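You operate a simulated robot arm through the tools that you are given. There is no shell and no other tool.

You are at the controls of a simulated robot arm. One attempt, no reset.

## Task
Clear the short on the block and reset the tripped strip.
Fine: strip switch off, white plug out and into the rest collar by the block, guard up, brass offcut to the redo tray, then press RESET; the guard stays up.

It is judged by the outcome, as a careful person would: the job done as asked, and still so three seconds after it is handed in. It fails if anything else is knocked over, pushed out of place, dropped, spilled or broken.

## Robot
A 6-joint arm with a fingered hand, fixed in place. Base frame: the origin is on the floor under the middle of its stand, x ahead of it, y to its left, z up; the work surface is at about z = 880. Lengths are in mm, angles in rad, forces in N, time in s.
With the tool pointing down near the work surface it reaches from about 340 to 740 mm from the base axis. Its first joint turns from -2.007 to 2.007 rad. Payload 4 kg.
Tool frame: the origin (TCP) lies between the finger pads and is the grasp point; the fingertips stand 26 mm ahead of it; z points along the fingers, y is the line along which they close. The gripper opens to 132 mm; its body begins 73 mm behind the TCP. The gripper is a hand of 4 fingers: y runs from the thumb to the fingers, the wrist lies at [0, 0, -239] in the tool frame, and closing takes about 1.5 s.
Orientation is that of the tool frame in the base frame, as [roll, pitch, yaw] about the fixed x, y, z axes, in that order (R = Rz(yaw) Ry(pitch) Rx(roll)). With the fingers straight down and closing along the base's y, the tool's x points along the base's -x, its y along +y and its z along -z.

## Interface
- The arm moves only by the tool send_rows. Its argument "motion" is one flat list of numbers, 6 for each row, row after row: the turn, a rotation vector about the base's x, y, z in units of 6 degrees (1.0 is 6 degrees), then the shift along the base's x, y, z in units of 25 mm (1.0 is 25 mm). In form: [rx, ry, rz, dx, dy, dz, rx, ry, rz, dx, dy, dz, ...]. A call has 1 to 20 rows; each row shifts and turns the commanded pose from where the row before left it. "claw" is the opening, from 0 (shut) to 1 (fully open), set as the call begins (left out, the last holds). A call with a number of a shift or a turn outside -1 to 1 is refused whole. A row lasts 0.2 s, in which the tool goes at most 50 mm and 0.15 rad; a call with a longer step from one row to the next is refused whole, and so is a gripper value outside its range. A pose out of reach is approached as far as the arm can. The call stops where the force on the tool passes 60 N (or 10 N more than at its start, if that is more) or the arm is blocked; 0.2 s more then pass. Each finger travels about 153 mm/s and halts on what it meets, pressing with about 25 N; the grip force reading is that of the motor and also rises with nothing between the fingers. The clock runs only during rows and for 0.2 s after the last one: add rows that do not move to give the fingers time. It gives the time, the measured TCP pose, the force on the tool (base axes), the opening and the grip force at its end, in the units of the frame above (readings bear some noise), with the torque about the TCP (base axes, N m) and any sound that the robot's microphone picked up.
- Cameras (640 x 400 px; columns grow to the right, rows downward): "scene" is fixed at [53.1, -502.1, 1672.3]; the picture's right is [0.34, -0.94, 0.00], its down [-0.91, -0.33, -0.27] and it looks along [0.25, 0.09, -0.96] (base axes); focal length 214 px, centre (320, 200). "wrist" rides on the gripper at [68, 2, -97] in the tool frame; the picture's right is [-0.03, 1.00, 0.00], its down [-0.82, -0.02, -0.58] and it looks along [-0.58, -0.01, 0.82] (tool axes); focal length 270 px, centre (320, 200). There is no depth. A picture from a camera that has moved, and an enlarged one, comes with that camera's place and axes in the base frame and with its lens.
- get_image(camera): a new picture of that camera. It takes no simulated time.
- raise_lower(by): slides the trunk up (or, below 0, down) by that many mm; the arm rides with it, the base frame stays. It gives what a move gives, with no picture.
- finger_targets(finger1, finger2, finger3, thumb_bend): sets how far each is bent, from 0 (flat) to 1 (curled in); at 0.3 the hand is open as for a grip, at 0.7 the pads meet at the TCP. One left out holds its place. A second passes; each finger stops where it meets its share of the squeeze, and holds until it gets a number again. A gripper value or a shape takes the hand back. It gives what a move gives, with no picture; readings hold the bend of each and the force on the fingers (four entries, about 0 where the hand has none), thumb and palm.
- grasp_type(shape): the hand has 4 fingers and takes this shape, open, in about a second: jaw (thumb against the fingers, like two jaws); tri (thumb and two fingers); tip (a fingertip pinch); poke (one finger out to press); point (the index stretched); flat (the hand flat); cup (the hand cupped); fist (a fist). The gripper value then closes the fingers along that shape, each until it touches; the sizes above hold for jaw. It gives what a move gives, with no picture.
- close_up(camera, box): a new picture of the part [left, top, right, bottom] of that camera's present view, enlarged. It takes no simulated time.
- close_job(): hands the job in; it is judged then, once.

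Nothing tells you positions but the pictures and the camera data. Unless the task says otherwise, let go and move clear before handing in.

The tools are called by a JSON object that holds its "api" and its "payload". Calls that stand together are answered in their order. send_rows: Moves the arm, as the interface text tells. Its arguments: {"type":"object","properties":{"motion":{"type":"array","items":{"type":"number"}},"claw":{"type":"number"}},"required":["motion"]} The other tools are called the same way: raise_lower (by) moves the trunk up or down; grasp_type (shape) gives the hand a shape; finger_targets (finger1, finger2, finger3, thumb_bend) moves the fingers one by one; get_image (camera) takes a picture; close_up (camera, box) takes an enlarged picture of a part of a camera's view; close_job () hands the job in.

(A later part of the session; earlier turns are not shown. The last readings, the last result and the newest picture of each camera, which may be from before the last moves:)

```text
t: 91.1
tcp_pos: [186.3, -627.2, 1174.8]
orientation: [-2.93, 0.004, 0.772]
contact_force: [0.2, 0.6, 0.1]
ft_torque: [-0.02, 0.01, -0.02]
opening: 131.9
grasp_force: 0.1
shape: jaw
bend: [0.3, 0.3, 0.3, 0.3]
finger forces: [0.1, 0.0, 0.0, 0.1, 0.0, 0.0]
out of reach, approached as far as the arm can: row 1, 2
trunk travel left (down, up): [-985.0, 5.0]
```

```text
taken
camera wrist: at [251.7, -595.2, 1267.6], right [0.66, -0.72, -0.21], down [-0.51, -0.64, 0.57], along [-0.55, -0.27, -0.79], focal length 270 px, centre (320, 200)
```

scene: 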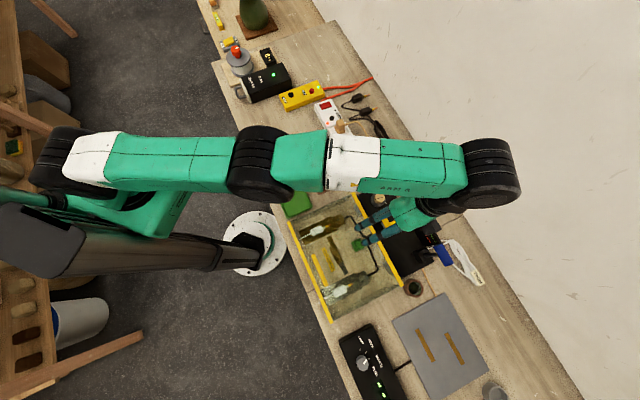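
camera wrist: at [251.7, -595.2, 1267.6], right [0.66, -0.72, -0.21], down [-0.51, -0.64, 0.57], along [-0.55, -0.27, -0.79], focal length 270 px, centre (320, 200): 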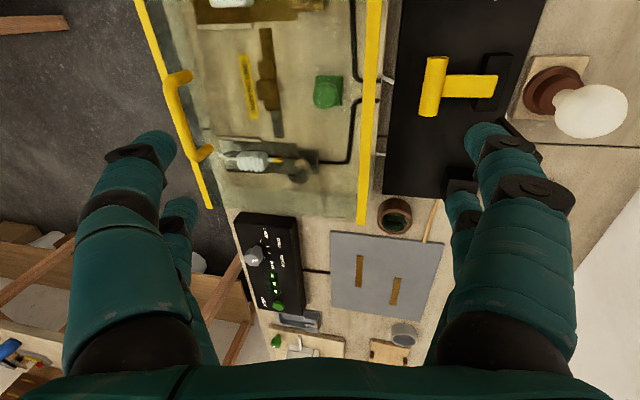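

Past-vertical poses over the handle are out of reach, so the handle route won't finish the swing. There's a better way with the hand straight down: stand in front of the guard, extend finger1 and finger2 outward under the front edge like a fork, then lift and push from the robot side. I'll go to the standby point in front (yt≈-278, clear of the leads).

{"api": "send_rows", "payload": {"motion": [-0.7, -0.7, 0, -0.3, 0.3, 0, -0.7, -0.7, 0, -0.6, 0.6, 0, 0, 0, 0, -0.735, 0.905, 0, 0, 0, 0, -0.735, 0.905, 0, 0, 0, 0, -0.735, 0.905, 0, 0, 0, 0, -0.735, 0.905, 0, 0, 0, 0, -0.735, 0.905, 0, 0, 0, 0, -0.735, 0.905, 0, 0, 0, 0, -0.735, 0.905, 0, 0, 0, 0, -0.735, 0.905, 0, 0, 0, 0, -0.735, 0.905, 0, 0, 0, 0, 0, 0, 0]}}

{"api": "finger_targets", "payload": {"finger1": 0.6, "finger2": 0.6, "finger3": 1.0, "thumb_bend": 1.0}}

{"api": "get_image", "payload": {"camera": "wrist"}}

```text
t: 93.7
tcp_pos: [0.5, -399.0, 1176.0]
orientation: [-3.137, 0.002, 0.771]
contact_force: [-0.4, 0.2, 0.3]
ft_torque: [0.01, -0.03, -0.02]
opening: 132.0
grasp_force: 0.1
shape: jaw
bend: [0.3, 0.3, 0.3, 0.3]
finger forces: [0.1, 0.0, 0.0, 0.0, 0.0, 0.1]
trunk travel left (down, up): [-985.0, 5.0]
```

```text
t: 94.7
tcp_pos: [0.3, -399.3, 1176.7]
orientation: [-3.138, 0.002, 0.772]
contact_force: [0.1, -1.5, 0.1]
ft_torque: [0.01, -0.03, 0.03]
opening: 27.6
grasp_force: 0.1
shape: fingers
bend: [0.59, 0.6, 1.0, 0.98]
finger forces: [0.1, 0.1, 0.1, 0.0, 0.0, 0.1]
trunk travel left (down, up): [-985.0, 5.0]
```

```text
taken
camera wrist: at [50.8, -353.6, 1271.3], right [0.68, -0.73, 0.0], down [-0.6, -0.56, 0.58], along [-0.43, -0.39, -0.82], focal length 270 px, centre (320, 200)
```

wrist: 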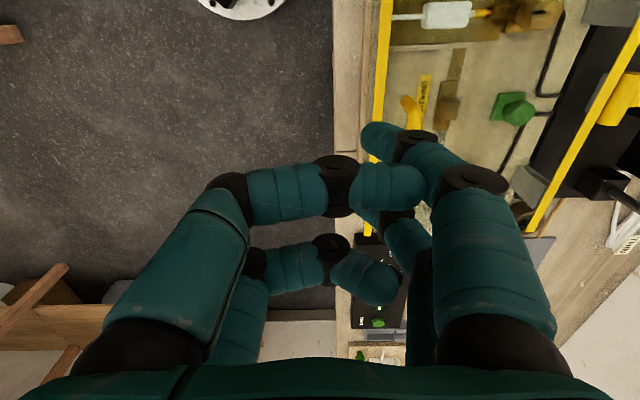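

I'll check the geometry of the extended fork up here, where there's free space.

{"api": "finger_targets", "payload": {"finger1": 0.0, "finger2": 0.0}}

{"api": "get_image", "payload": {"camera": "wrist"}}

{"api": "get_image", "payload": {"camera": "scene"}}

```text
t: 95.7
tcp_pos: [0.5, -398.8, 1175.9]
orientation: [-3.14, 0.002, 0.77]
contact_force: [-0.2, -0.6, 0.5]
ft_torque: [-0.01, -0.03, -0.02]
opening: 62.1
grasp_force: 0.1
shape: fingers
bend: [0.0, 0.0, 1.0, 1.0]
finger forces: [0.1, 0.0, 0.0, 0.1, 0.0, 0.0]
trunk travel left (down, up): [-985.0, 5.0]
```

```text
taken
camera wrist: at [50.9, -353.6, 1271.3], right [0.68, -0.73, 0.0], down [-0.6, -0.56, 0.58], along [-0.43, -0.39, -0.82], focal length 270 px, centre (320, 200)
```

wrist: 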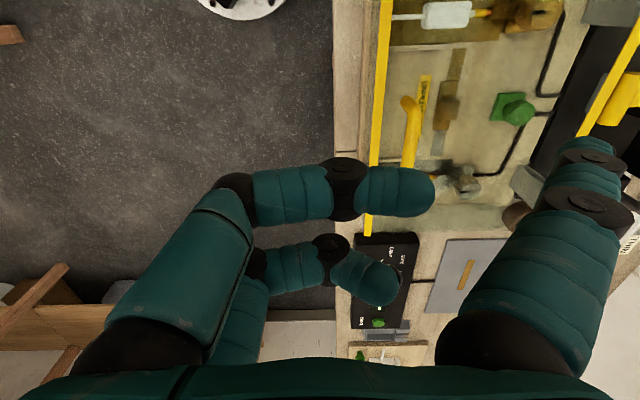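

```text
taken
```

scene: 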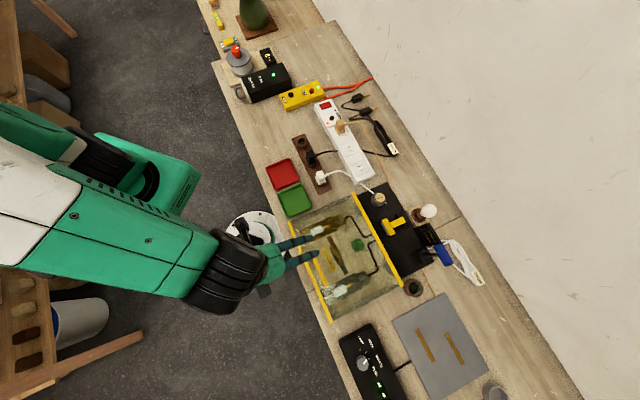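

{"api": "close_up", "payload": {"camera": "scene", "box": [240, 210, 360, 310]}}

{"api": "close_up", "payload": {"camera": "wrist", "box": [480, 120, 640, 300]}}

```text
4.00 times, centred on (300, 260) of scene
camera zoom: at [53.1, -502.1, 1672.3], right [0.34, -0.94, 0.0], down [-0.91, -0.33, -0.27], along [0.25, 0.09, -0.96], focal length 858 px, centre (400, -40)
```

zoom: 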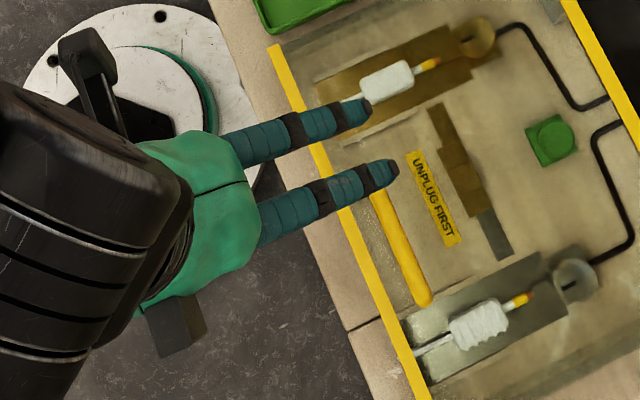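

```text
2.22 times, centred on (560, 210) of wrist
camera zoom: at [50.9, -353.6, 1271.3], right [0.68, -0.73, 0.0], down [-0.6, -0.56, 0.58], along [-0.43, -0.39, -0.82], focal length 601 px, centre (-213, 178)
```

zoom: 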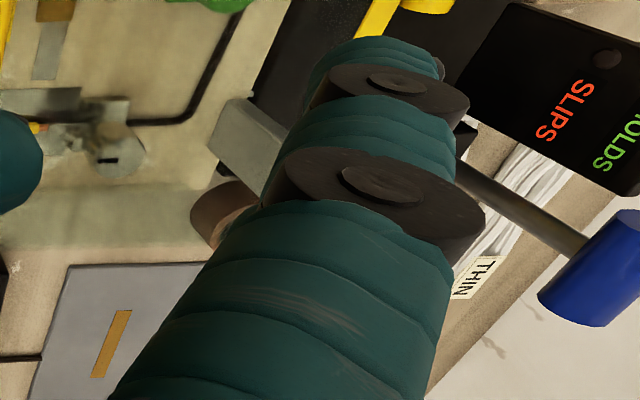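

Fully straight, finger1 and finger2 make two prongs reaching 112 mm outward at about 41° from vertical, which is ideal. I'll fold them in, descend in front of the guard at (-15,-370), and then extend them under the edge.

{"api": "finger_targets", "payload": {"finger1": 0.6, "finger2": 0.6}}

{"api": "send_rows", "payload": {"motion": [0, 0, 0, -0.306, 0.58, 0, 0, 0, 0, -0.306, 0.58, 0, 0, 0, 0, 0, 0, -0.9, 0, 0, 0, 0, 0, -0.9, 0, 0, 0, 0, 0, -0.9, 0, 0, 0, 0, 0, -0.9, 0, 0, 0, 0, 0, -0.9, 0, 0, 0, 0, 0, -0.9, 0, 0, 0, 0, 0, -0.9, 0, 0, 0, 0, 0, -0.9, 0, 0, 0, 0, 0, -0.9, 0, 0, 0, 0, 0, 0]}}

{"api": "get_image", "payload": {"camera": "wrist"}}

{"api": "close_up", "payload": {"camera": "scene", "box": [220, 190, 380, 320]}}

```text
t: 96.7
tcp_pos: [-0.4, -398.7, 1176.8]
orientation: [-3.136, 0.001, 0.77]
contact_force: [-0.2, 0.2, 0.2]
ft_torque: [0.03, -0.02, -0.02]
opening: 30.8
grasp_force: 0.1
shape: fingers
bend: [0.58, 0.6, 1.0, 1.0]
finger forces: [0.0, 0.0, 0.1, 0.0, 0.0, 0.0]
trunk travel left (down, up): [-985.0, 5.0]
```

```text
t: 99.3
tcp_pos: [-13.7, -372.1, 970.3]
orientation: [-3.139, 0.002, 0.772]
contact_force: [-0.5, 0.1, 0.6]
ft_torque: [-0.02, -0.01, -0.02]
opening: 31.0
grasp_force: 0.0
shape: fingers
bend: [0.58, 0.6, 1.0, 1.0]
finger forces: [0.1, 0.1, 0.0, 0.0, 0.0, 0.1]
trunk travel left (down, up): [-985.0, 5.0]
```

```text
taken
camera wrist: at [36.5, -326.6, 1066.4], right [0.68, -0.73, 0.0], down [-0.6, -0.55, 0.58], along [-0.43, -0.39, -0.82], focal length 270 px, centre (320, 200)
```

wrist: 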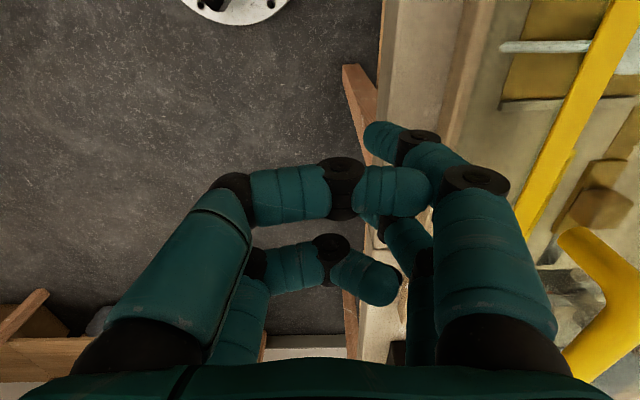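

```text
3.08 times, centred on (300, 255) of scene
camera zoom: at [53.1, -502.1, 1672.3], right [0.34, -0.94, 0.0], down [-0.91, -0.33, -0.27], along [0.25, 0.09, -0.96], focal length 660 px, centre (382, 31)
```

zoom: 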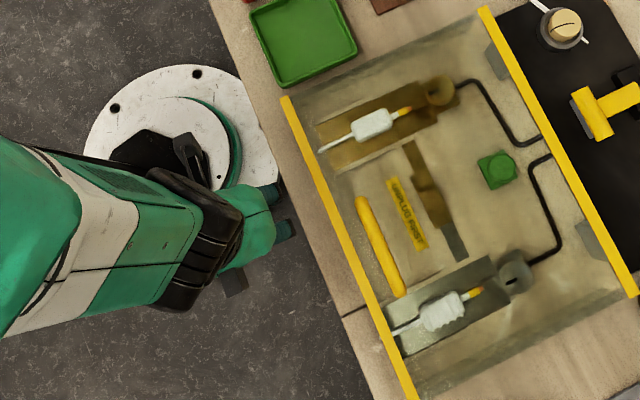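

{"api": "close_up", "payload": {"camera": "wrist", "box": [440, 0, 640, 260]}}

```text
1.54 times, centred on (540, 130) of wrist
camera zoom: at [36.5, -326.6, 1066.4], right [0.68, -0.73, 0.0], down [-0.6, -0.55, 0.58], along [-0.43, -0.39, -0.82], focal length 416 px, centre (-18, 308)
```

zoom: 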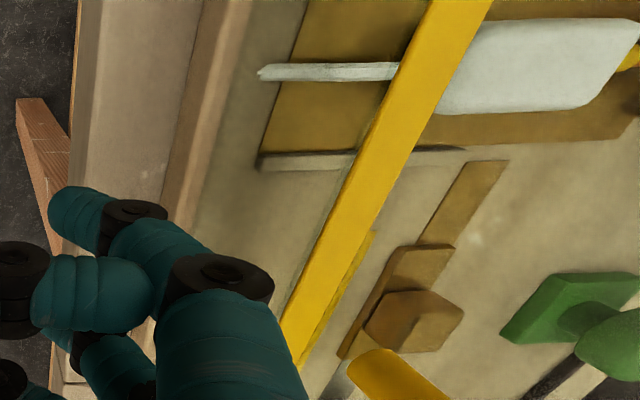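

The guard's front bar top is actually at about e2=345, z≈970. I'll shift to yt≈-260 so the prongs pass between the lead cord and the small rail, descend to z≈927, and then extend.

{"api": "send_rows", "payload": {"motion": [0, 0, 0, 0.29, 0.43, 0, 0, 0, 0, 0, 0, -0.6, 0, 0, 0, 0, 0, -0.6, 0, 0, 0, 0, 0, -0.52, 0, 0, 0, 0, 0, 0]}}

{"api": "get_image", "payload": {"camera": "wrist"}}

{"api": "close_up", "payload": {"camera": "scene", "box": [220, 190, 380, 320]}}

```text
t: 100.5
tcp_pos: [-7.5, -362.8, 944.2]
orientation: [-3.141, -0.003, 0.772]
contact_force: [-0.2, -0.2, -0.6]
ft_torque: [0.0, 0.0, 0.02]
opening: 31.1
grasp_force: 0.0
shape: fingers
bend: [0.58, 0.6, 1.0, 1.0]
finger forces: [0.0, 0.1, 0.1, 0.0, 0.1, 0.0]
out of reach, approached as far as the arm can: row 3, 4
trunk travel left (down, up): [-985.0, 5.0]
```

```text
taken
camera wrist: at [42.5, -317.2, 1040.5], right [0.68, -0.73, 0.0], down [-0.6, -0.56, 0.58], along [-0.42, -0.39, -0.82], focal length 270 px, centre (320, 200)
```

wrist: 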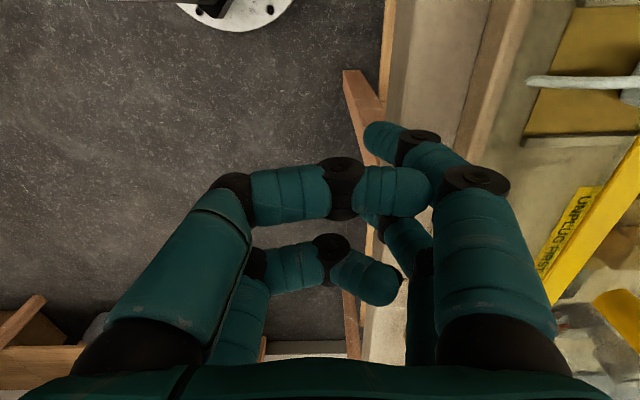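

```text
3.08 times, centred on (300, 255) of scene
camera zoom: at [53.1, -502.1, 1672.3], right [0.34, -0.94, 0.0], down [-0.91, -0.33, -0.27], along [0.25, 0.09, -0.96], focal length 660 px, centre (382, 31)
```

zoom: 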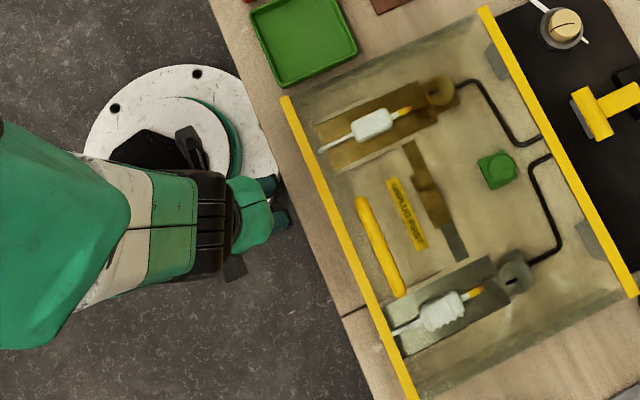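

The arm is at its inner limit, but the trunk can lower everything rigidly. I'll drop the trunk 17 mm and then extend the two prongs.

{"api": "raise_lower", "payload": {"by": -17}}

{"api": "finger_targets", "payload": {"finger1": 0.3, "finger2": 0.3}}

{"api": "get_image", "payload": {"camera": "wrist"}}

{"api": "close_up", "payload": {"camera": "scene", "box": [260, 200, 360, 290]}}

```text
t: 101.2
tcp_pos: [-7.3, -362.4, 927.0]
orientation: [-3.139, -0.004, 0.772]
contact_force: [0.3, 0.3, -0.1]
ft_torque: [0.0, 0.01, -0.04]
opening: 31.0
grasp_force: 0.1
shape: fingers
bend: [0.58, 0.6, 1.0, 1.0]
finger forces: [0.0, 0.0, 0.0, 0.0, 0.1, 0.1]
trunk travel left (down, up): [-968.0, 22.0]
```

```text
t: 102.2
tcp_pos: [-7.7, -362.6, 926.5]
orientation: [-3.142, -0.004, 0.771]
contact_force: [-0.6, 0.1, 0.0]
ft_torque: [0.02, -0.04, 0.0]
opening: 45.5
grasp_force: 0.0
shape: fingers
bend: [0.3, 0.3, 1.0, 1.0]
finger forces: [0.1, 0.1, 0.0, 0.1, 0.1, 0.1]
trunk travel left (down, up): [-968.0, 22.0]
```

```text
taken
camera wrist: at [42.5, -317.3, 1023.4], right [0.68, -0.73, 0.0], down [-0.6, -0.56, 0.58], along [-0.42, -0.39, -0.82], focal length 270 px, centre (320, 200)
```

wrist: 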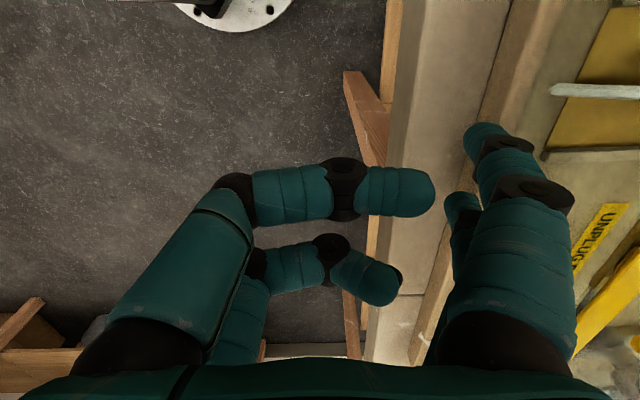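

```text
4.44 times, centred on (310, 245) of scene
camera zoom: at [53.1, -502.1, 1672.3], right [0.34, -0.94, 0.0], down [-0.91, -0.33, -0.27], along [0.25, 0.09, -0.96], focal length 953 px, centre (364, 0)
```

zoom: 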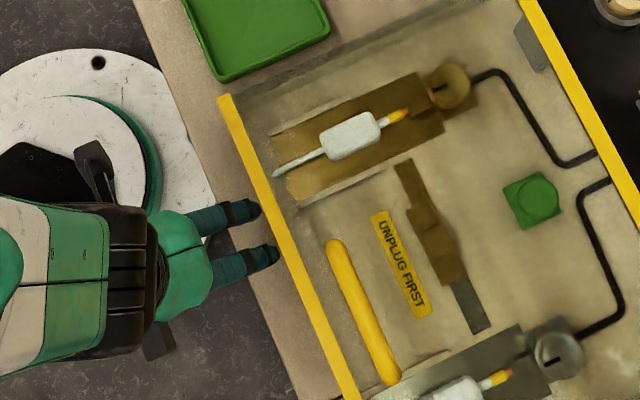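

Tips are just in front of the bar and below it. Extending the rest of the way.

{"api": "finger_targets", "payload": {"finger1": 0.12, "finger2": 0.12}}

{"api": "finger_targets", "payload": {"finger1": 0.0, "finger2": 0.0}}

{"api": "get_image", "payload": {"camera": "wrist"}}

{"api": "close_up", "payload": {"camera": "scene", "box": [260, 200, 360, 290]}}

```text
t: 103.2
tcp_pos: [-7.5, -361.0, 928.4]
orientation: [-3.14, -0.002, 0.773]
contact_force: [-5.7, 7.1, -1.8]
ft_torque: [0.25, 0.22, 0.08]
opening: 50.2
grasp_force: 5.1
shape: fingers
bend: [0.21, 0.21, 1.0, 1.0]
finger forces: [4.9, 4.4, 0.1, 0.0, 0.0, 0.0]
trunk travel left (down, up): [-968.0, 22.0]
```

```text
t: 104.2
tcp_pos: [-7.7, -361.0, 928.5]
orientation: [-3.14, -0.002, 0.771]
contact_force: [-9.3, 8.8, -5.0]
ft_torque: [0.44, 0.43, 0.01]
opening: 50.3
grasp_force: 6.1
shape: fingers
bend: [0.22, 0.22, 1.0, 1.0]
finger forces: [6.7, 6.5, 0.0, 0.0, 0.0, 0.0]
trunk travel left (down, up): [-968.0, 22.0]
```

```text
taken
camera wrist: at [41.6, -316.4, 1023.6], right [0.68, -0.73, 0.0], down [-0.6, -0.56, 0.57], along [-0.42, -0.39, -0.82], focal length 270 px, centre (320, 200)
```

wrist: 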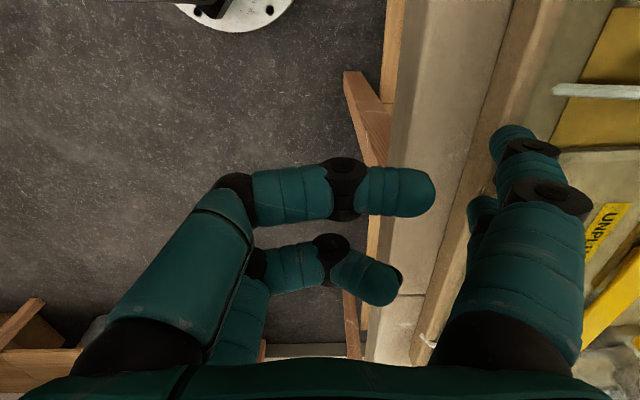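

```text
4.44 times, centred on (310, 245) of scene
camera zoom: at [53.1, -502.1, 1672.3], right [0.34, -0.94, 0.0], down [-0.91, -0.33, -0.27], along [0.25, 0.09, -0.96], focal length 953 px, centre (364, 0)
```

zoom: 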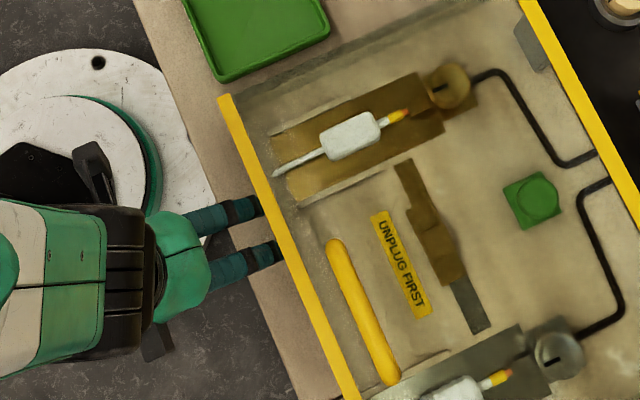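

The fingers stopped early against something (about 6 N each). I'll look closely to see whether it's the guard's edge or the front of the block's base.

{"api": "close_up", "payload": {"camera": "wrist", "box": [400, 0, 640, 260]}}

{"api": "close_up", "payload": {"camera": "scene", "box": [295, 225, 335, 265]}}

```text
1.54 times, centred on (520, 130) of wrist
camera zoom: at [41.6, -316.4, 1023.6], right [0.68, -0.73, 0.0], down [-0.6, -0.56, 0.57], along [-0.42, -0.39, -0.82], focal length 416 px, centre (12, 308)
```

zoom: 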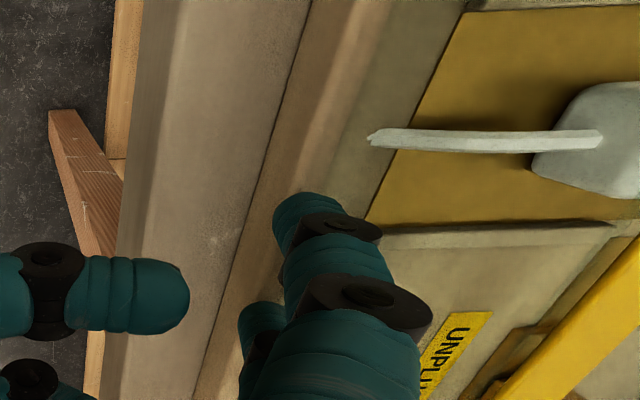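

```text
10.00 times, centred on (315, 245) of scene
camera zoom: at [53.1, -502.1, 1672.3], right [0.34, -0.94, 0.0], down [-0.91, -0.33, -0.27], along [0.25, 0.09, -0.96], focal length 2145 px, centre (370, -250)
```

zoom: 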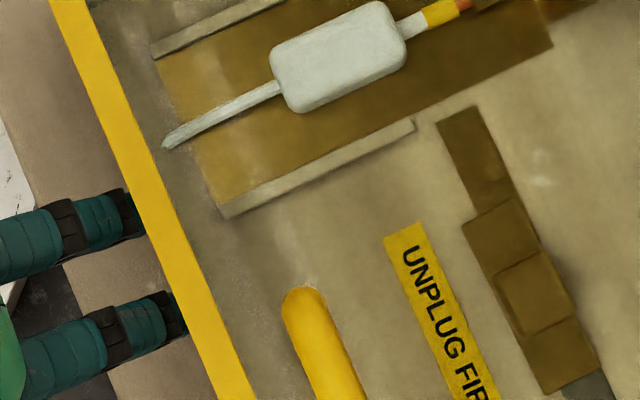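

It was the base's front edge: the base top is at about z=910. I'll fold the fingers slightly, raise by 12 mm, and extend again above the base but under the guard.

{"api": "finger_targets", "payload": {"finger1": 0.35, "finger2": 0.35}}

{"api": "raise_lower", "payload": {"by": 12}}

{"api": "finger_targets", "payload": {"finger1": 0.1, "finger2": 0.1}}

{"api": "close_up", "payload": {"camera": "wrist", "box": [400, 0, 640, 260]}}

{"api": "close_up", "payload": {"camera": "scene", "box": [295, 225, 335, 265]}}

```text
t: 105.2
tcp_pos: [-6.4, -362.4, 926.7]
orientation: [-3.139, -0.003, 0.773]
contact_force: [-0.1, 0.5, -0.1]
ft_torque: [0.02, -0.01, 0.01]
opening: 42.4
grasp_force: 0.0
shape: fingers
bend: [0.35, 0.35, 1.0, 1.0]
finger forces: [0.0, 0.1, 0.0, 0.1, 0.1, 0.1]
trunk travel left (down, up): [-968.0, 22.0]
```

```text
t: 105.8
tcp_pos: [-7.0, -362.8, 939.1]
orientation: [-3.139, -0.004, 0.773]
contact_force: [-0.3, 0.0, 0.7]
ft_torque: [0.0, 0.01, 0.0]
opening: 42.7
grasp_force: 0.0
shape: fingers
bend: [0.35, 0.35, 1.0, 1.0]
finger forces: [0.1, 0.1, 0.1, 0.1, 0.0, 0.0]
trunk travel left (down, up): [-980.0, 10.0]
```

```text
t: 106.8
tcp_pos: [-8.6, -362.0, 939.8]
orientation: [-3.141, -0.004, 0.773]
contact_force: [-7.6, 9.4, -2.6]
ft_torque: [0.26, 0.23, 0.14]
opening: 50.5
grasp_force: 5.6
shape: fingers
bend: [0.21, 0.21, 1.0, 1.0]
finger forces: [6.0, 5.3, 0.0, 0.0, 0.0, 0.0]
trunk travel left (down, up): [-980.0, 10.0]
```

```text
1.54 times, centred on (520, 130) of wrist
camera zoom: at [41.8, -316.1, 1035.6], right [0.68, -0.73, 0.0], down [-0.6, -0.56, 0.57], along [-0.42, -0.39, -0.82], focal length 416 px, centre (12, 308)
```

zoom: 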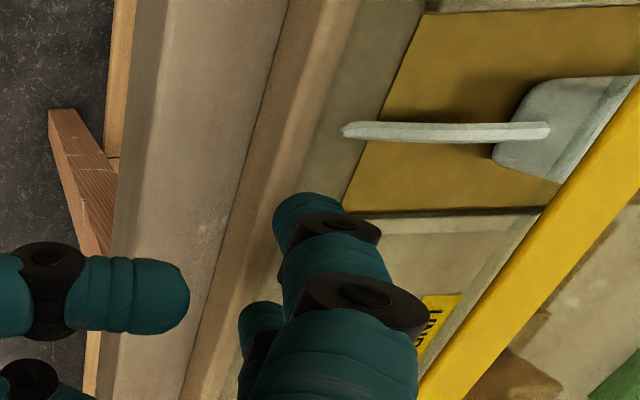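

```text
10.00 times, centred on (315, 245) of scene
camera zoom: at [53.1, -502.1, 1672.3], right [0.34, -0.94, 0.0], down [-0.91, -0.33, -0.27], along [0.25, 0.09, -0.96], focal length 2145 px, centre (370, -250)
```

zoom: 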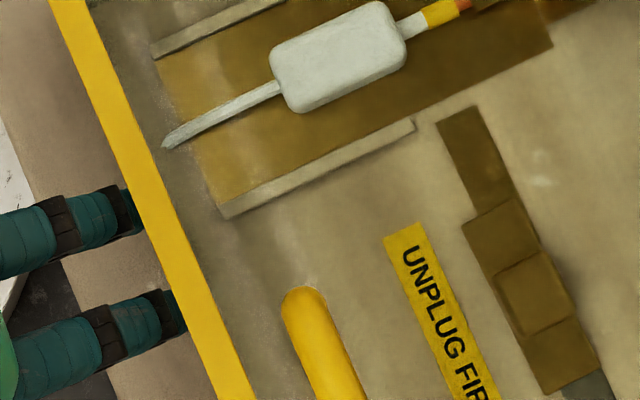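

The fingers stop at the same place even 12 mm higher, so the guard has a clear front wall: it's a hinged clear box, and only the handle can lift it. I'll back out, go over the handle, and test how the hinge behaves with a small lift.

{"api": "finger_targets", "payload": {"finger1": 0.6, "finger2": 0.6}}

{"api": "send_rows", "payload": {"motion": [0, 0, 0, 0, 0, 0.6, 0, 0, 0, 0, 0, 1, 0, 0, 0, 0, 0, 1, 0, 0, 0, 0, 0, 1, 0, 0, 0, 0, 0, 1, 0, 0, 0, 0, 0, 0.6, 0, 0, 0, 0.2, -0.9, 0.2, 0, 0, 0, 0.2, -0.98, 0, 0, 0, 0, 0.2, -0.98, 0, 0, 0, 0, 0.2, -0.98, 0, 0, 0, 0, 0.2, -0.98, 0, 0, 0, 0, 0.2, -0.98, 0, 0, 0, 0, 0, 0, 0]}}

{"api": "grasp_type", "payload": {"shape": "jaw"}}

{"api": "get_image", "payload": {"camera": "wrist"}}

```text
t: 107.8
tcp_pos: [-7.6, -363.0, 938.8]
orientation: [-3.14, -0.004, 0.772]
contact_force: [-0.2, -0.4, 0.1]
ft_torque: [0.0, 0.02, 0.01]
opening: 31.2
grasp_force: 0.0
shape: fingers
bend: [0.58, 0.6, 1.0, 1.0]
finger forces: [0.0, 0.0, 0.0, 0.0, 0.0, 0.1]
trunk travel left (down, up): [-980.0, 10.0]
```

```text
t: 110.6
tcp_pos: [22.0, -507.8, 1074.7]
orientation: [3.141, -0.004, 0.771]
contact_force: [-0.7, 0.8, 0.1]
ft_torque: [0.01, 0.01, 0.0]
opening: 31.0
grasp_force: 0.1
shape: fingers
bend: [0.58, 0.6, 1.0, 1.0]
finger forces: [0.0, 0.0, 0.1, 0.1, 0.1, 0.0]
trunk travel left (down, up): [-980.0, 10.0]
```

```text
t: 111.5
tcp_pos: [22.9, -507.0, 1073.9]
orientation: [-3.139, -0.003, 0.77]
contact_force: [-0.3, -0.5, 0.4]
ft_torque: [0.02, -0.03, 0.0]
opening: 132.1
grasp_force: 0.1
shape: jaw
bend: [0.3, 0.3, 0.3, 0.3]
finger forces: [0.1, 0.0, 0.0, 0.0, 0.1, 0.0]
trunk travel left (down, up): [-980.0, 10.0]
```

```text
taken
camera wrist: at [72.6, -462.4, 1170.2], right [0.68, -0.73, 0.0], down [-0.6, -0.56, 0.58], along [-0.42, -0.39, -0.82], focal length 270 px, centre (320, 200)
```

wrist: 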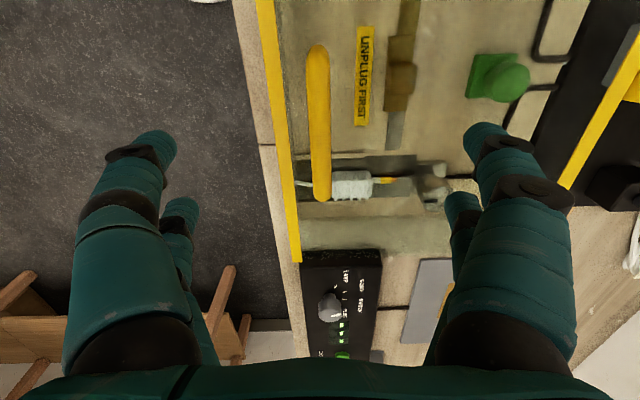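

The bar is centred under the hand at z≈992. I'll narrow the jaw to about 50 mm, descend around the bar, and check before closing.

{"api": "send_rows", "payload": {"motion": [0, 0, 0, 0, 0, 0, 0, 0, 0, 0, 0, 0, 0, 0, 0, 0, 0, 0, 0, 0, 0, 0, 0, -0.8, 0, 0, 0, 0, 0, -0.8, 0, 0, 0, 0, 0, -0.8, 0, 0, 0, 0, 0, -0.2, 0, 0, 0, 0, 0, -0.1, 0, 0, 0, 0, 0, 0], "claw": 0.38}}

{"api": "get_image", "payload": {"camera": "wrist"}}

{"api": "close_up", "payload": {"camera": "scene", "box": [270, 220, 370, 310]}}

```text
t: 113.5
tcp_pos: [23.1, -507.7, 1006.8]
orientation: [-3.14, -0.004, 0.772]
contact_force: [1.3, 0.7, -0.4]
ft_torque: [-0.02, -0.01, 0.03]
opening: 50.8
grasp_force: 0.0
shape: jaw
bend: [0.73, 0.73, 0.73, 0.7]
finger forces: [0.1, 0.0, 0.0, 0.0, 0.0, 0.1]
trunk travel left (down, up): [-980.0, 10.0]
```

```text
taken
camera wrist: at [73.2, -462.2, 1102.6], right [0.68, -0.73, 0.0], down [-0.6, -0.56, 0.58], along [-0.42, -0.39, -0.82], focal length 270 px, centre (320, 200)
```

wrist: 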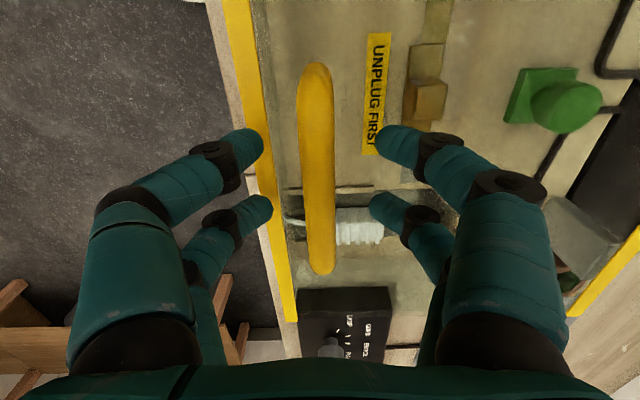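

```text
4.44 times, centred on (320, 265) of scene
camera zoom: at [53.1, -502.1, 1672.3], right [0.34, -0.94, 0.0], down [-0.91, -0.33, -0.27], along [0.25, 0.09, -0.96], focal length 953 px, centre (320, -89)
```

zoom: 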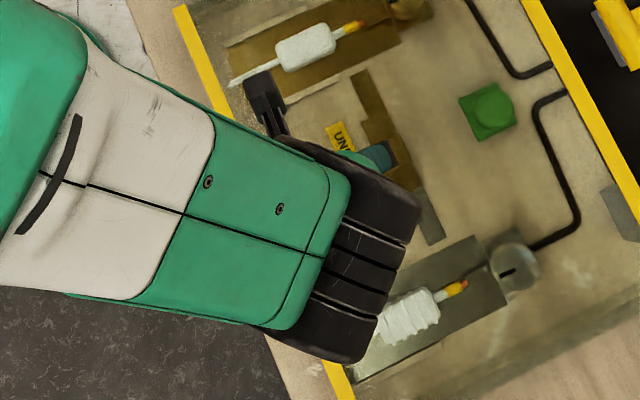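

The bar is neatly between the digits. I'll go 5 mm lower and close.

{"api": "send_rows", "payload": {"motion": [0, 0, 0, 0, 0, -0.1, 0, 0, 0, 0, 0, -0.1, 0, 0, 0, 0, 0, 0]}}

{"api": "send_rows", "payload": {"motion": [0, 0, 0, 0, 0, 0, 0, 0, 0, 0, 0, 0, 0, 0, 0, 0, 0, 0, 0, 0, 0, 0, 0, 0, 0, 0, 0, 0, 0, 0, 0, 0, 0, 0, 0, 0], "claw": 0}}

{"api": "get_image", "payload": {"camera": "wrist"}}

```text
t: 114.3
tcp_pos: [22.1, -506.5, 1002.2]
orientation: [-3.14, -0.005, 0.772]
contact_force: [0.4, 0.2, -0.2]
ft_torque: [-0.03, -0.05, -0.01]
opening: 50.6
grasp_force: 0.0
shape: jaw
bend: [0.73, 0.73, 0.73, 0.7]
finger forces: [0.0, 0.1, 0.0, 0.1, 0.0, 0.1]
trunk travel left (down, up): [-980.0, 10.0]
```

```text
t: 115.7
tcp_pos: [22.4, -507.4, 1001.9]
orientation: [-3.14, -0.002, 0.772]
contact_force: [-0.2, -0.4, -0.2]
ft_torque: [-0.04, 0.0, 0.01]
opening: 0.0
grasp_force: 24.7
shape: jaw
bend: [0.63, 0.64, 0.64, 0.7]
finger forces: [0.1, 0.0, 0.0, 0.1, 0.4, 0.0]
trunk travel left (down, up): [-980.0, 10.0]
```

```text
taken
camera wrist: at [73.0, -461.8, 1097.9], right [0.68, -0.73, 0.0], down [-0.6, -0.56, 0.58], along [-0.42, -0.39, -0.82], focal length 270 px, centre (320, 200)
```

wrist: 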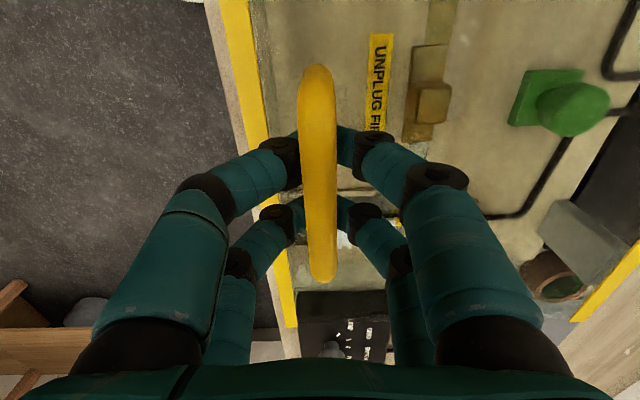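

The fingers have closed completely underneath the bar, so the handle is caged. Now a small test lift.

{"api": "send_rows", "payload": {"motion": [0, 0, 0, 0, 0, 0.2, 0, 0, 0, 0, 0, 0.2, 0, 0, 0, 0, 0, 0.2, 0, 0, 0, 0, 0, 0]}}

{"api": "get_image", "payload": {"camera": "wrist"}}

```text
t: 116.7
tcp_pos: [21.8, -507.1, 1016.3]
orientation: [-3.139, -0.004, 0.77]
contact_force: [0.4, -0.2, -2.6]
ft_torque: [-0.03, 0.01, 0.04]
opening: 0.0
grasp_force: 25.1
shape: jaw
bend: [0.63, 0.64, 0.64, 0.7]
finger forces: [0.0, 0.0, 0.1, 0.0, 0.0, 0.0]
trunk travel left (down, up): [-980.0, 10.0]
```

```text
taken
camera wrist: at [72.0, -462.7, 1113.1], right [0.68, -0.73, 0.0], down [-0.6, -0.56, 0.58], along [-0.42, -0.39, -0.82], focal length 270 px, centre (320, 200)
```

wrist: 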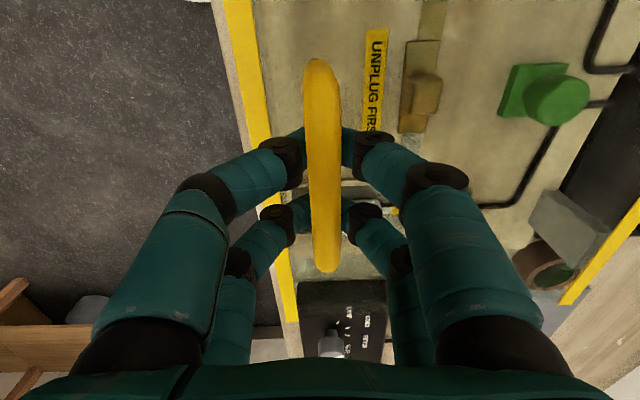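

The bar touches the fingers at about TCP z=1016. I'll lift along the estimated hinge arc to about 15° and check forces and view.

{"api": "send_rows", "payload": {"motion": [0, 0, 0, 0.067, -0.067, 0.362, 0, 0, 0, 0.067, -0.067, 0.362, 0, 0, 0, 0.089, -0.089, 0.354, 0, 0, 0, 0.089, -0.089, 0.354, 0, 0, 0, 0.11, -0.11, 0.342, 0, 0, 0, 0.11, -0.11, 0.342, 0, 0, 0, 0, 0, 0]}}

{"api": "get_image", "payload": {"camera": "wrist"}}

{"api": "close_up", "payload": {"camera": "scene", "box": [270, 180, 430, 330]}}

```text
t: 118.3
tcp_pos: [35.3, -519.7, 1070.1]
orientation: [-3.14, -0.004, 0.773]
contact_force: [-1.6, -0.1, -2.1]
ft_torque: [0.0, 0.0, 0.01]
opening: 0.0
grasp_force: 24.9
shape: jaw
bend: [0.63, 0.64, 0.64, 0.7]
finger forces: [0.1, 0.0, 0.0, 0.0, 0.0, 0.1]
trunk travel left (down, up): [-980.0, 10.0]
```

```text
taken
camera wrist: at [86.5, -474.9, 1165.1], right [0.68, -0.73, 0.0], down [-0.6, -0.56, 0.58], along [-0.42, -0.39, -0.82], focal length 270 px, centre (320, 200)
```

wrist: 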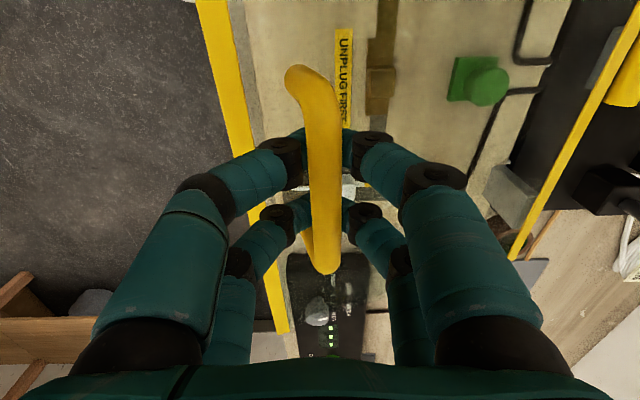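

```text
2.67 times, centred on (350, 255) of scene
camera zoom: at [53.1, -502.1, 1672.3], right [0.34, -0.94, 0.0], down [-0.91, -0.33, -0.27], along [0.25, 0.09, -0.96], focal length 572 px, centre (240, 53)
```

zoom: 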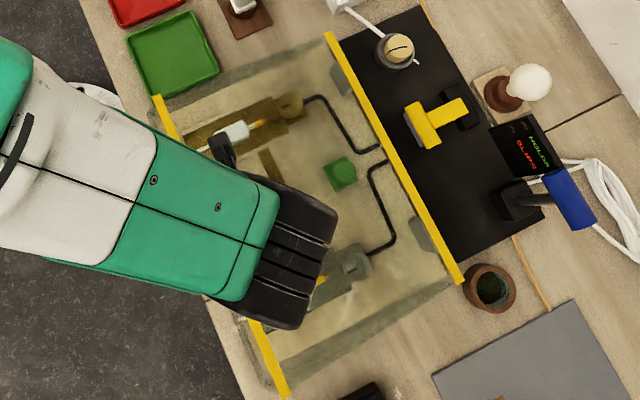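

The guard is lifting smoothly with only about 2 N. I'll lower the hand 8 mm to see whether the guard follows (free hinge) or stays (friction).

{"api": "send_rows", "payload": {"motion": [0, 0, 0, -0.04, 0.04, -0.16, 0, 0, 0, -0.04, 0.04, -0.16, 0, 0, 0, 0, 0, 0, 0, 0, 0, 0, 0, 0]}}

{"api": "get_image", "payload": {"camera": "wrist"}}

```text
t: 119.3
tcp_pos: [34.8, -516.8, 1060.1]
orientation: [-3.141, -0.004, 0.772]
contact_force: [0.9, 0.6, 0.7]
ft_torque: [0.02, 0.0, 0.01]
opening: 0.2
grasp_force: 25.0
shape: jaw
bend: [0.63, 0.64, 0.64, 0.7]
finger forces: [0.0, 0.0, 0.1, 0.0, 0.0, 0.0]
trunk travel left (down, up): [-980.0, 10.0]
```

```text
taken
camera wrist: at [84.7, -472.1, 1156.9], right [0.68, -0.73, 0.0], down [-0.6, -0.56, 0.58], along [-0.42, -0.39, -0.82], focal length 270 px, centre (320, 200)
```

wrist: 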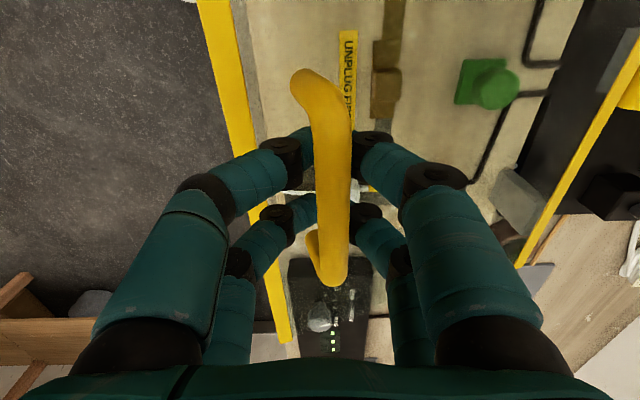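

The bar stayed up while the fingers dropped away from it. I'll wait a couple of seconds to see whether it creeps down.

{"api": "send_rows", "payload": {"motion": [0, 0, 0, 0, 0, 0, 0, 0, 0, 0, 0, 0, 0, 0, 0, 0, 0, 0, 0, 0, 0, 0, 0, 0, 0, 0, 0, 0, 0, 0, 0, 0, 0, 0, 0, 0, 0, 0, 0, 0, 0, 0, 0, 0, 0, 0, 0, 0, 0, 0, 0, 0, 0, 0, 0, 0, 0, 0, 0, 0]}}

{"api": "get_image", "payload": {"camera": "wrist"}}

```text
t: 121.5
tcp_pos: [34.0, -516.7, 1060.0]
orientation: [-3.139, -0.004, 0.772]
contact_force: [0.5, 0.6, 0.0]
ft_torque: [0.0, 0.0, -0.01]
opening: 0.0
grasp_force: 24.8
shape: jaw
bend: [0.63, 0.64, 0.64, 0.7]
finger forces: [0.1, 0.0, 0.0, 0.0, 0.0, 0.0]
trunk travel left (down, up): [-980.0, 10.0]
```

```text
taken
camera wrist: at [84.7, -472.1, 1157.0], right [0.68, -0.73, 0.0], down [-0.6, -0.56, 0.58], along [-0.42, -0.39, -0.82], focal length 270 px, centre (320, 200)
```

wrist: 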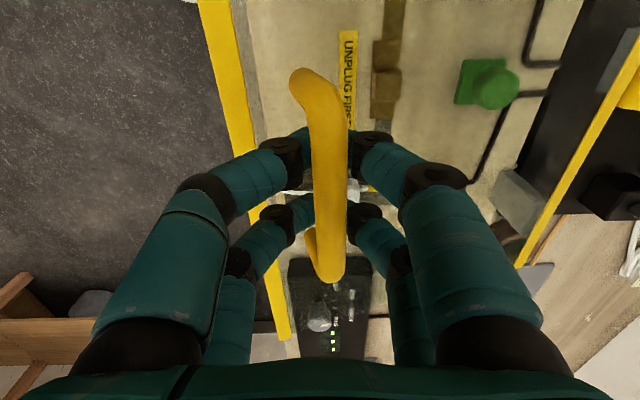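

It only creeps very slowly, so the hinge is heavily damped. I can lift it high by the handle, let go, and have time to come round and push it fully back. Continuing the lift to about 45°.

{"api": "send_rows", "payload": {"motion": [0, 0, 0, 0.174, -0.174, 0.52, 0, 0, 0, 0.174, -0.174, 0.52, 0, 0, 0, 0.15, -0.15, 0.308, 0, 0, 0, 0.15, -0.15, 0.308, 0, 0, 0, 0.168, -0.168, 0.29, 0, 0, 0, 0.168, -0.168, 0.29, 0, 0, 0, 0.187, -0.187, 0.268, 0, 0, 0, 0.187, -0.187, 0.268, 0, 0, 0, 0.2, -0.2, 0.242, 0, 0, 0, 0.2, -0.2, 0.242, 0, 0, 0, 0.216, -0.216, 0.216, 0, 0, 0, 0.216, -0.216, 0.216, 0, 0, 0, 0, 0, 0]}}

{"api": "get_image", "payload": {"camera": "wrist"}}

{"api": "get_image", "payload": {"camera": "scene"}}

```text
t: 124.3
tcp_pos: [90.1, -575.1, 1154.4]
orientation: [-3.137, -0.006, 0.772]
contact_force: [7.0, -1.5, -12.4]
ft_torque: [0.11, 0.02, 0.04]
opening: 0.0
grasp_force: 25.0
shape: jaw
bend: [0.63, 0.63, 0.64, 0.7]
finger forces: [0.0, 0.0, 0.1, 0.1, 0.0, 0.0]
trunk travel left (down, up): [-980.0, 10.0]
```

```text
taken
camera wrist: at [139.7, -529.6, 1249.2], right [0.68, -0.73, 0.0], down [-0.6, -0.56, 0.57], along [-0.42, -0.39, -0.82], focal length 270 px, centre (320, 200)
```

wrist: 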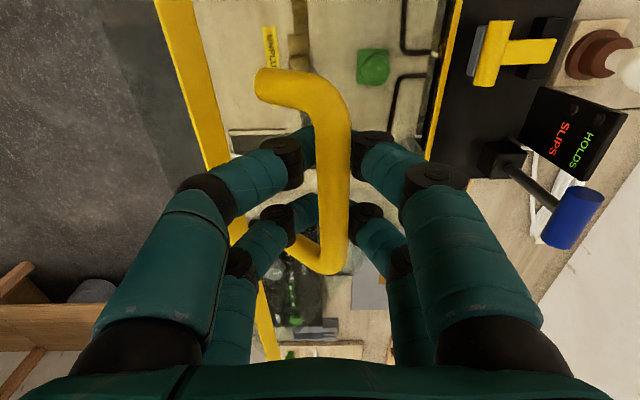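

```text
taken
```

scene: 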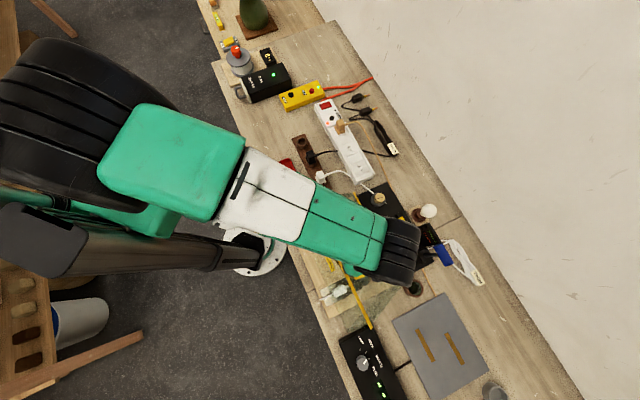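

About 45° up; the tool is being pulled slightly toward the hinge, so my arc is a few mm too large. I'll tighten it and continue to about 60°.

{"api": "send_rows", "payload": {"motion": [0, 0, 0, 0.23, -0.23, 0.1, 0, 0, 0, 0.23, -0.23, 0.1, 0, 0, 0, 0.24, -0.24, 0.09, 0, 0, 0, 0.24, -0.24, 0.09, 0, 0, 0, 0.25, -0.25, 0.08, 0, 0, 0, 0.25, -0.25, 0.08, 0, 0, 0, 0, 0, 0]}}

{"api": "get_image", "payload": {"camera": "wrist"}}

```text
t: 125.9
tcp_pos: [125.5, -609.2, 1168.6]
orientation: [-3.139, -0.002, 0.772]
contact_force: [-1.6, 0.3, -0.2]
ft_torque: [0.03, -0.01, 0.03]
opening: 0.0
grasp_force: 24.9
shape: jaw
bend: [0.63, 0.63, 0.64, 0.7]
finger forces: [0.1, 0.0, 0.1, 0.0, 1.3, 0.0]
trunk travel left (down, up): [-980.0, 10.0]
```

```text
taken
camera wrist: at [175.8, -564.9, 1264.0], right [0.68, -0.73, 0.0], down [-0.6, -0.56, 0.58], along [-0.42, -0.39, -0.82], focal length 270 px, centre (320, 200)
```

wrist: 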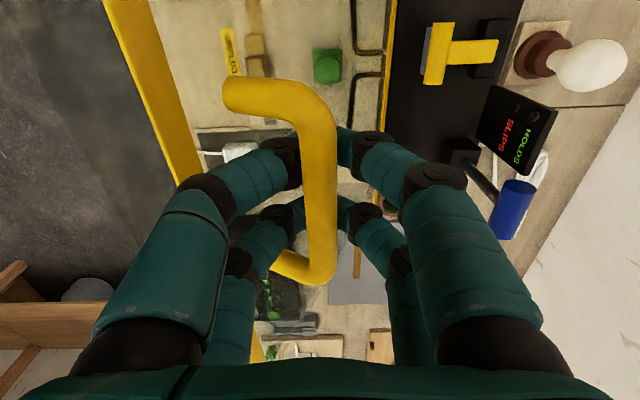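

{"api": "send_rows", "payload": {"motion": [0, 0, 0, 0.255, -0.255, 0.06, 0, 0, 0, 0.255, -0.255, 0.06, 0, 0, 0, 0.26, -0.26, 0.04, 0, 0, 0, 0.26, -0.26, 0.04, 0, 0, 0, 0.26, -0.26, 0.01, 0, 0, 0, 0.26, -0.26, 0.01, 0, 0, 0, 0, 0, 0]}}

{"api": "get_image", "payload": {"camera": "wrist"}}

{"api": "get_image", "payload": {"camera": "scene"}}

```text
t: 127.5
tcp_pos: [164.7, -646.7, 1172.6]
orientation: [-3.139, -0.003, 0.77]
contact_force: [-4.8, -2.2, 0.3]
ft_torque: [0.12, 0.1, 0.1]
opening: 0.1
grasp_force: 25.0
shape: jaw
bend: [0.63, 0.63, 0.64, 0.7]
finger forces: [0.1, 0.0, 0.2, 0.0, 9.8, 0.1]
trunk travel left (down, up): [-980.0, 10.0]
```

```text
taken
camera wrist: at [214.8, -601.8, 1268.3], right [0.68, -0.73, 0.0], down [-0.6, -0.56, 0.58], along [-0.42, -0.39, -0.82], focal length 270 px, centre (320, 200)
```

wrist: 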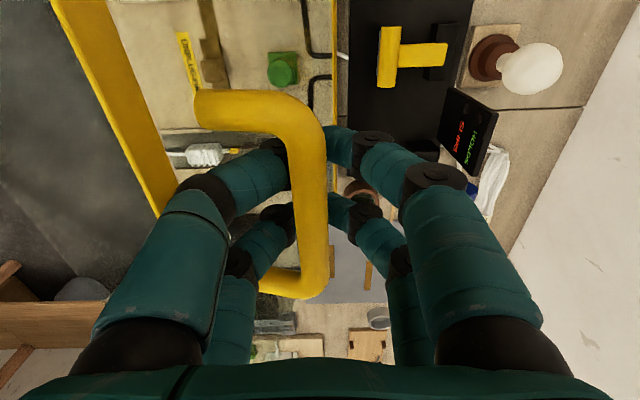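

```text
taken
```

scene: 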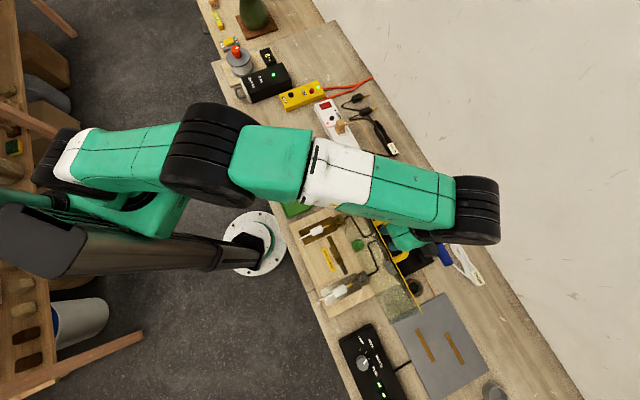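

The guard is now at about 75°, close to the arm's reach limit. Because the hinge is slow, I'll release the handle (nudging 8 mm outward while opening so I don't push the guard back) and lift clear.

{"api": "send_rows", "payload": {"motion": [0, 0, 0, 0.11, -0.11, 0, 0, 0, 0, 0.11, -0.11, 0, 0, 0, 0, 0, 0, 0, 0, 0, 0, 0, 0, 0, 0, 0, 0, 0, 0, 0], "claw": 0.28}}

{"api": "get_image", "payload": {"camera": "wrist"}}

```text
t: 128.7
tcp_pos: [170.1, -653.8, 1173.0]
orientation: [-3.14, -0.003, 0.773]
contact_force: [0.6, -0.5, 0.4]
ft_torque: [-0.02, -0.01, 0.0]
opening: 36.8
grasp_force: 0.0
shape: jaw
bend: [0.74, 0.74, 0.74, 0.7]
finger forces: [0.0, 0.0, 0.1, 0.1, 0.3, 0.0]
trunk travel left (down, up): [-980.0, 10.0]
```

```text
taken
camera wrist: at [219.7, -608.2, 1268.9], right [0.68, -0.73, 0.0], down [-0.6, -0.56, 0.58], along [-0.42, -0.39, -0.82], focal length 270 px, centre (320, 200)
```

wrist: 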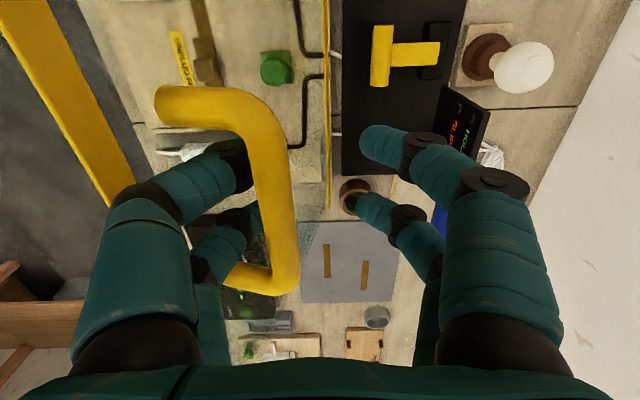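

The guard settled back a few mm against the open fingers. Raising will just nudge the bar outward as the tips pass; I'll lift in steps and watch.

{"api": "send_rows", "payload": {"motion": [0, 0, 0, 0, 0, 0.3, 0, 0, 0, 0, 0, 0.3, 0, 0, 0, 0, 0, 0.4, 0, 0, 0, 0, 0, 0.5, 0, 0, 0, 0, 0, 0.5, 0, 0, 0, 0, 0, 0]}}

{"api": "get_image", "payload": {"camera": "wrist"}}

```text
t: 130.1
tcp_pos: [168.1, -652.9, 1222.2]
orientation: [-3.141, -0.003, 0.771]
contact_force: [-0.4, -0.8, 0.7]
ft_torque: [0.02, 0.0, 0.02]
opening: 37.0
grasp_force: 0.0
shape: jaw
bend: [0.74, 0.74, 0.73, 0.7]
finger forces: [0.0, 0.0, 0.0, 0.0, 0.1, 0.0]
trunk travel left (down, up): [-980.0, 10.0]
```

```text
taken
camera wrist: at [219.2, -607.2, 1319.1], right [0.68, -0.73, 0.0], down [-0.6, -0.56, 0.58], along [-0.42, -0.39, -0.82], focal length 270 px, centre (320, 200)
```

wrist: 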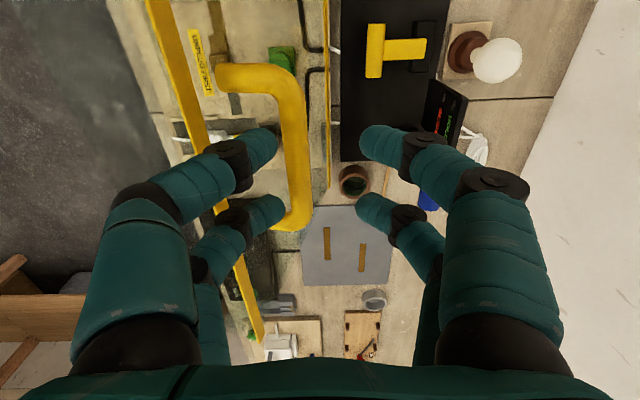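

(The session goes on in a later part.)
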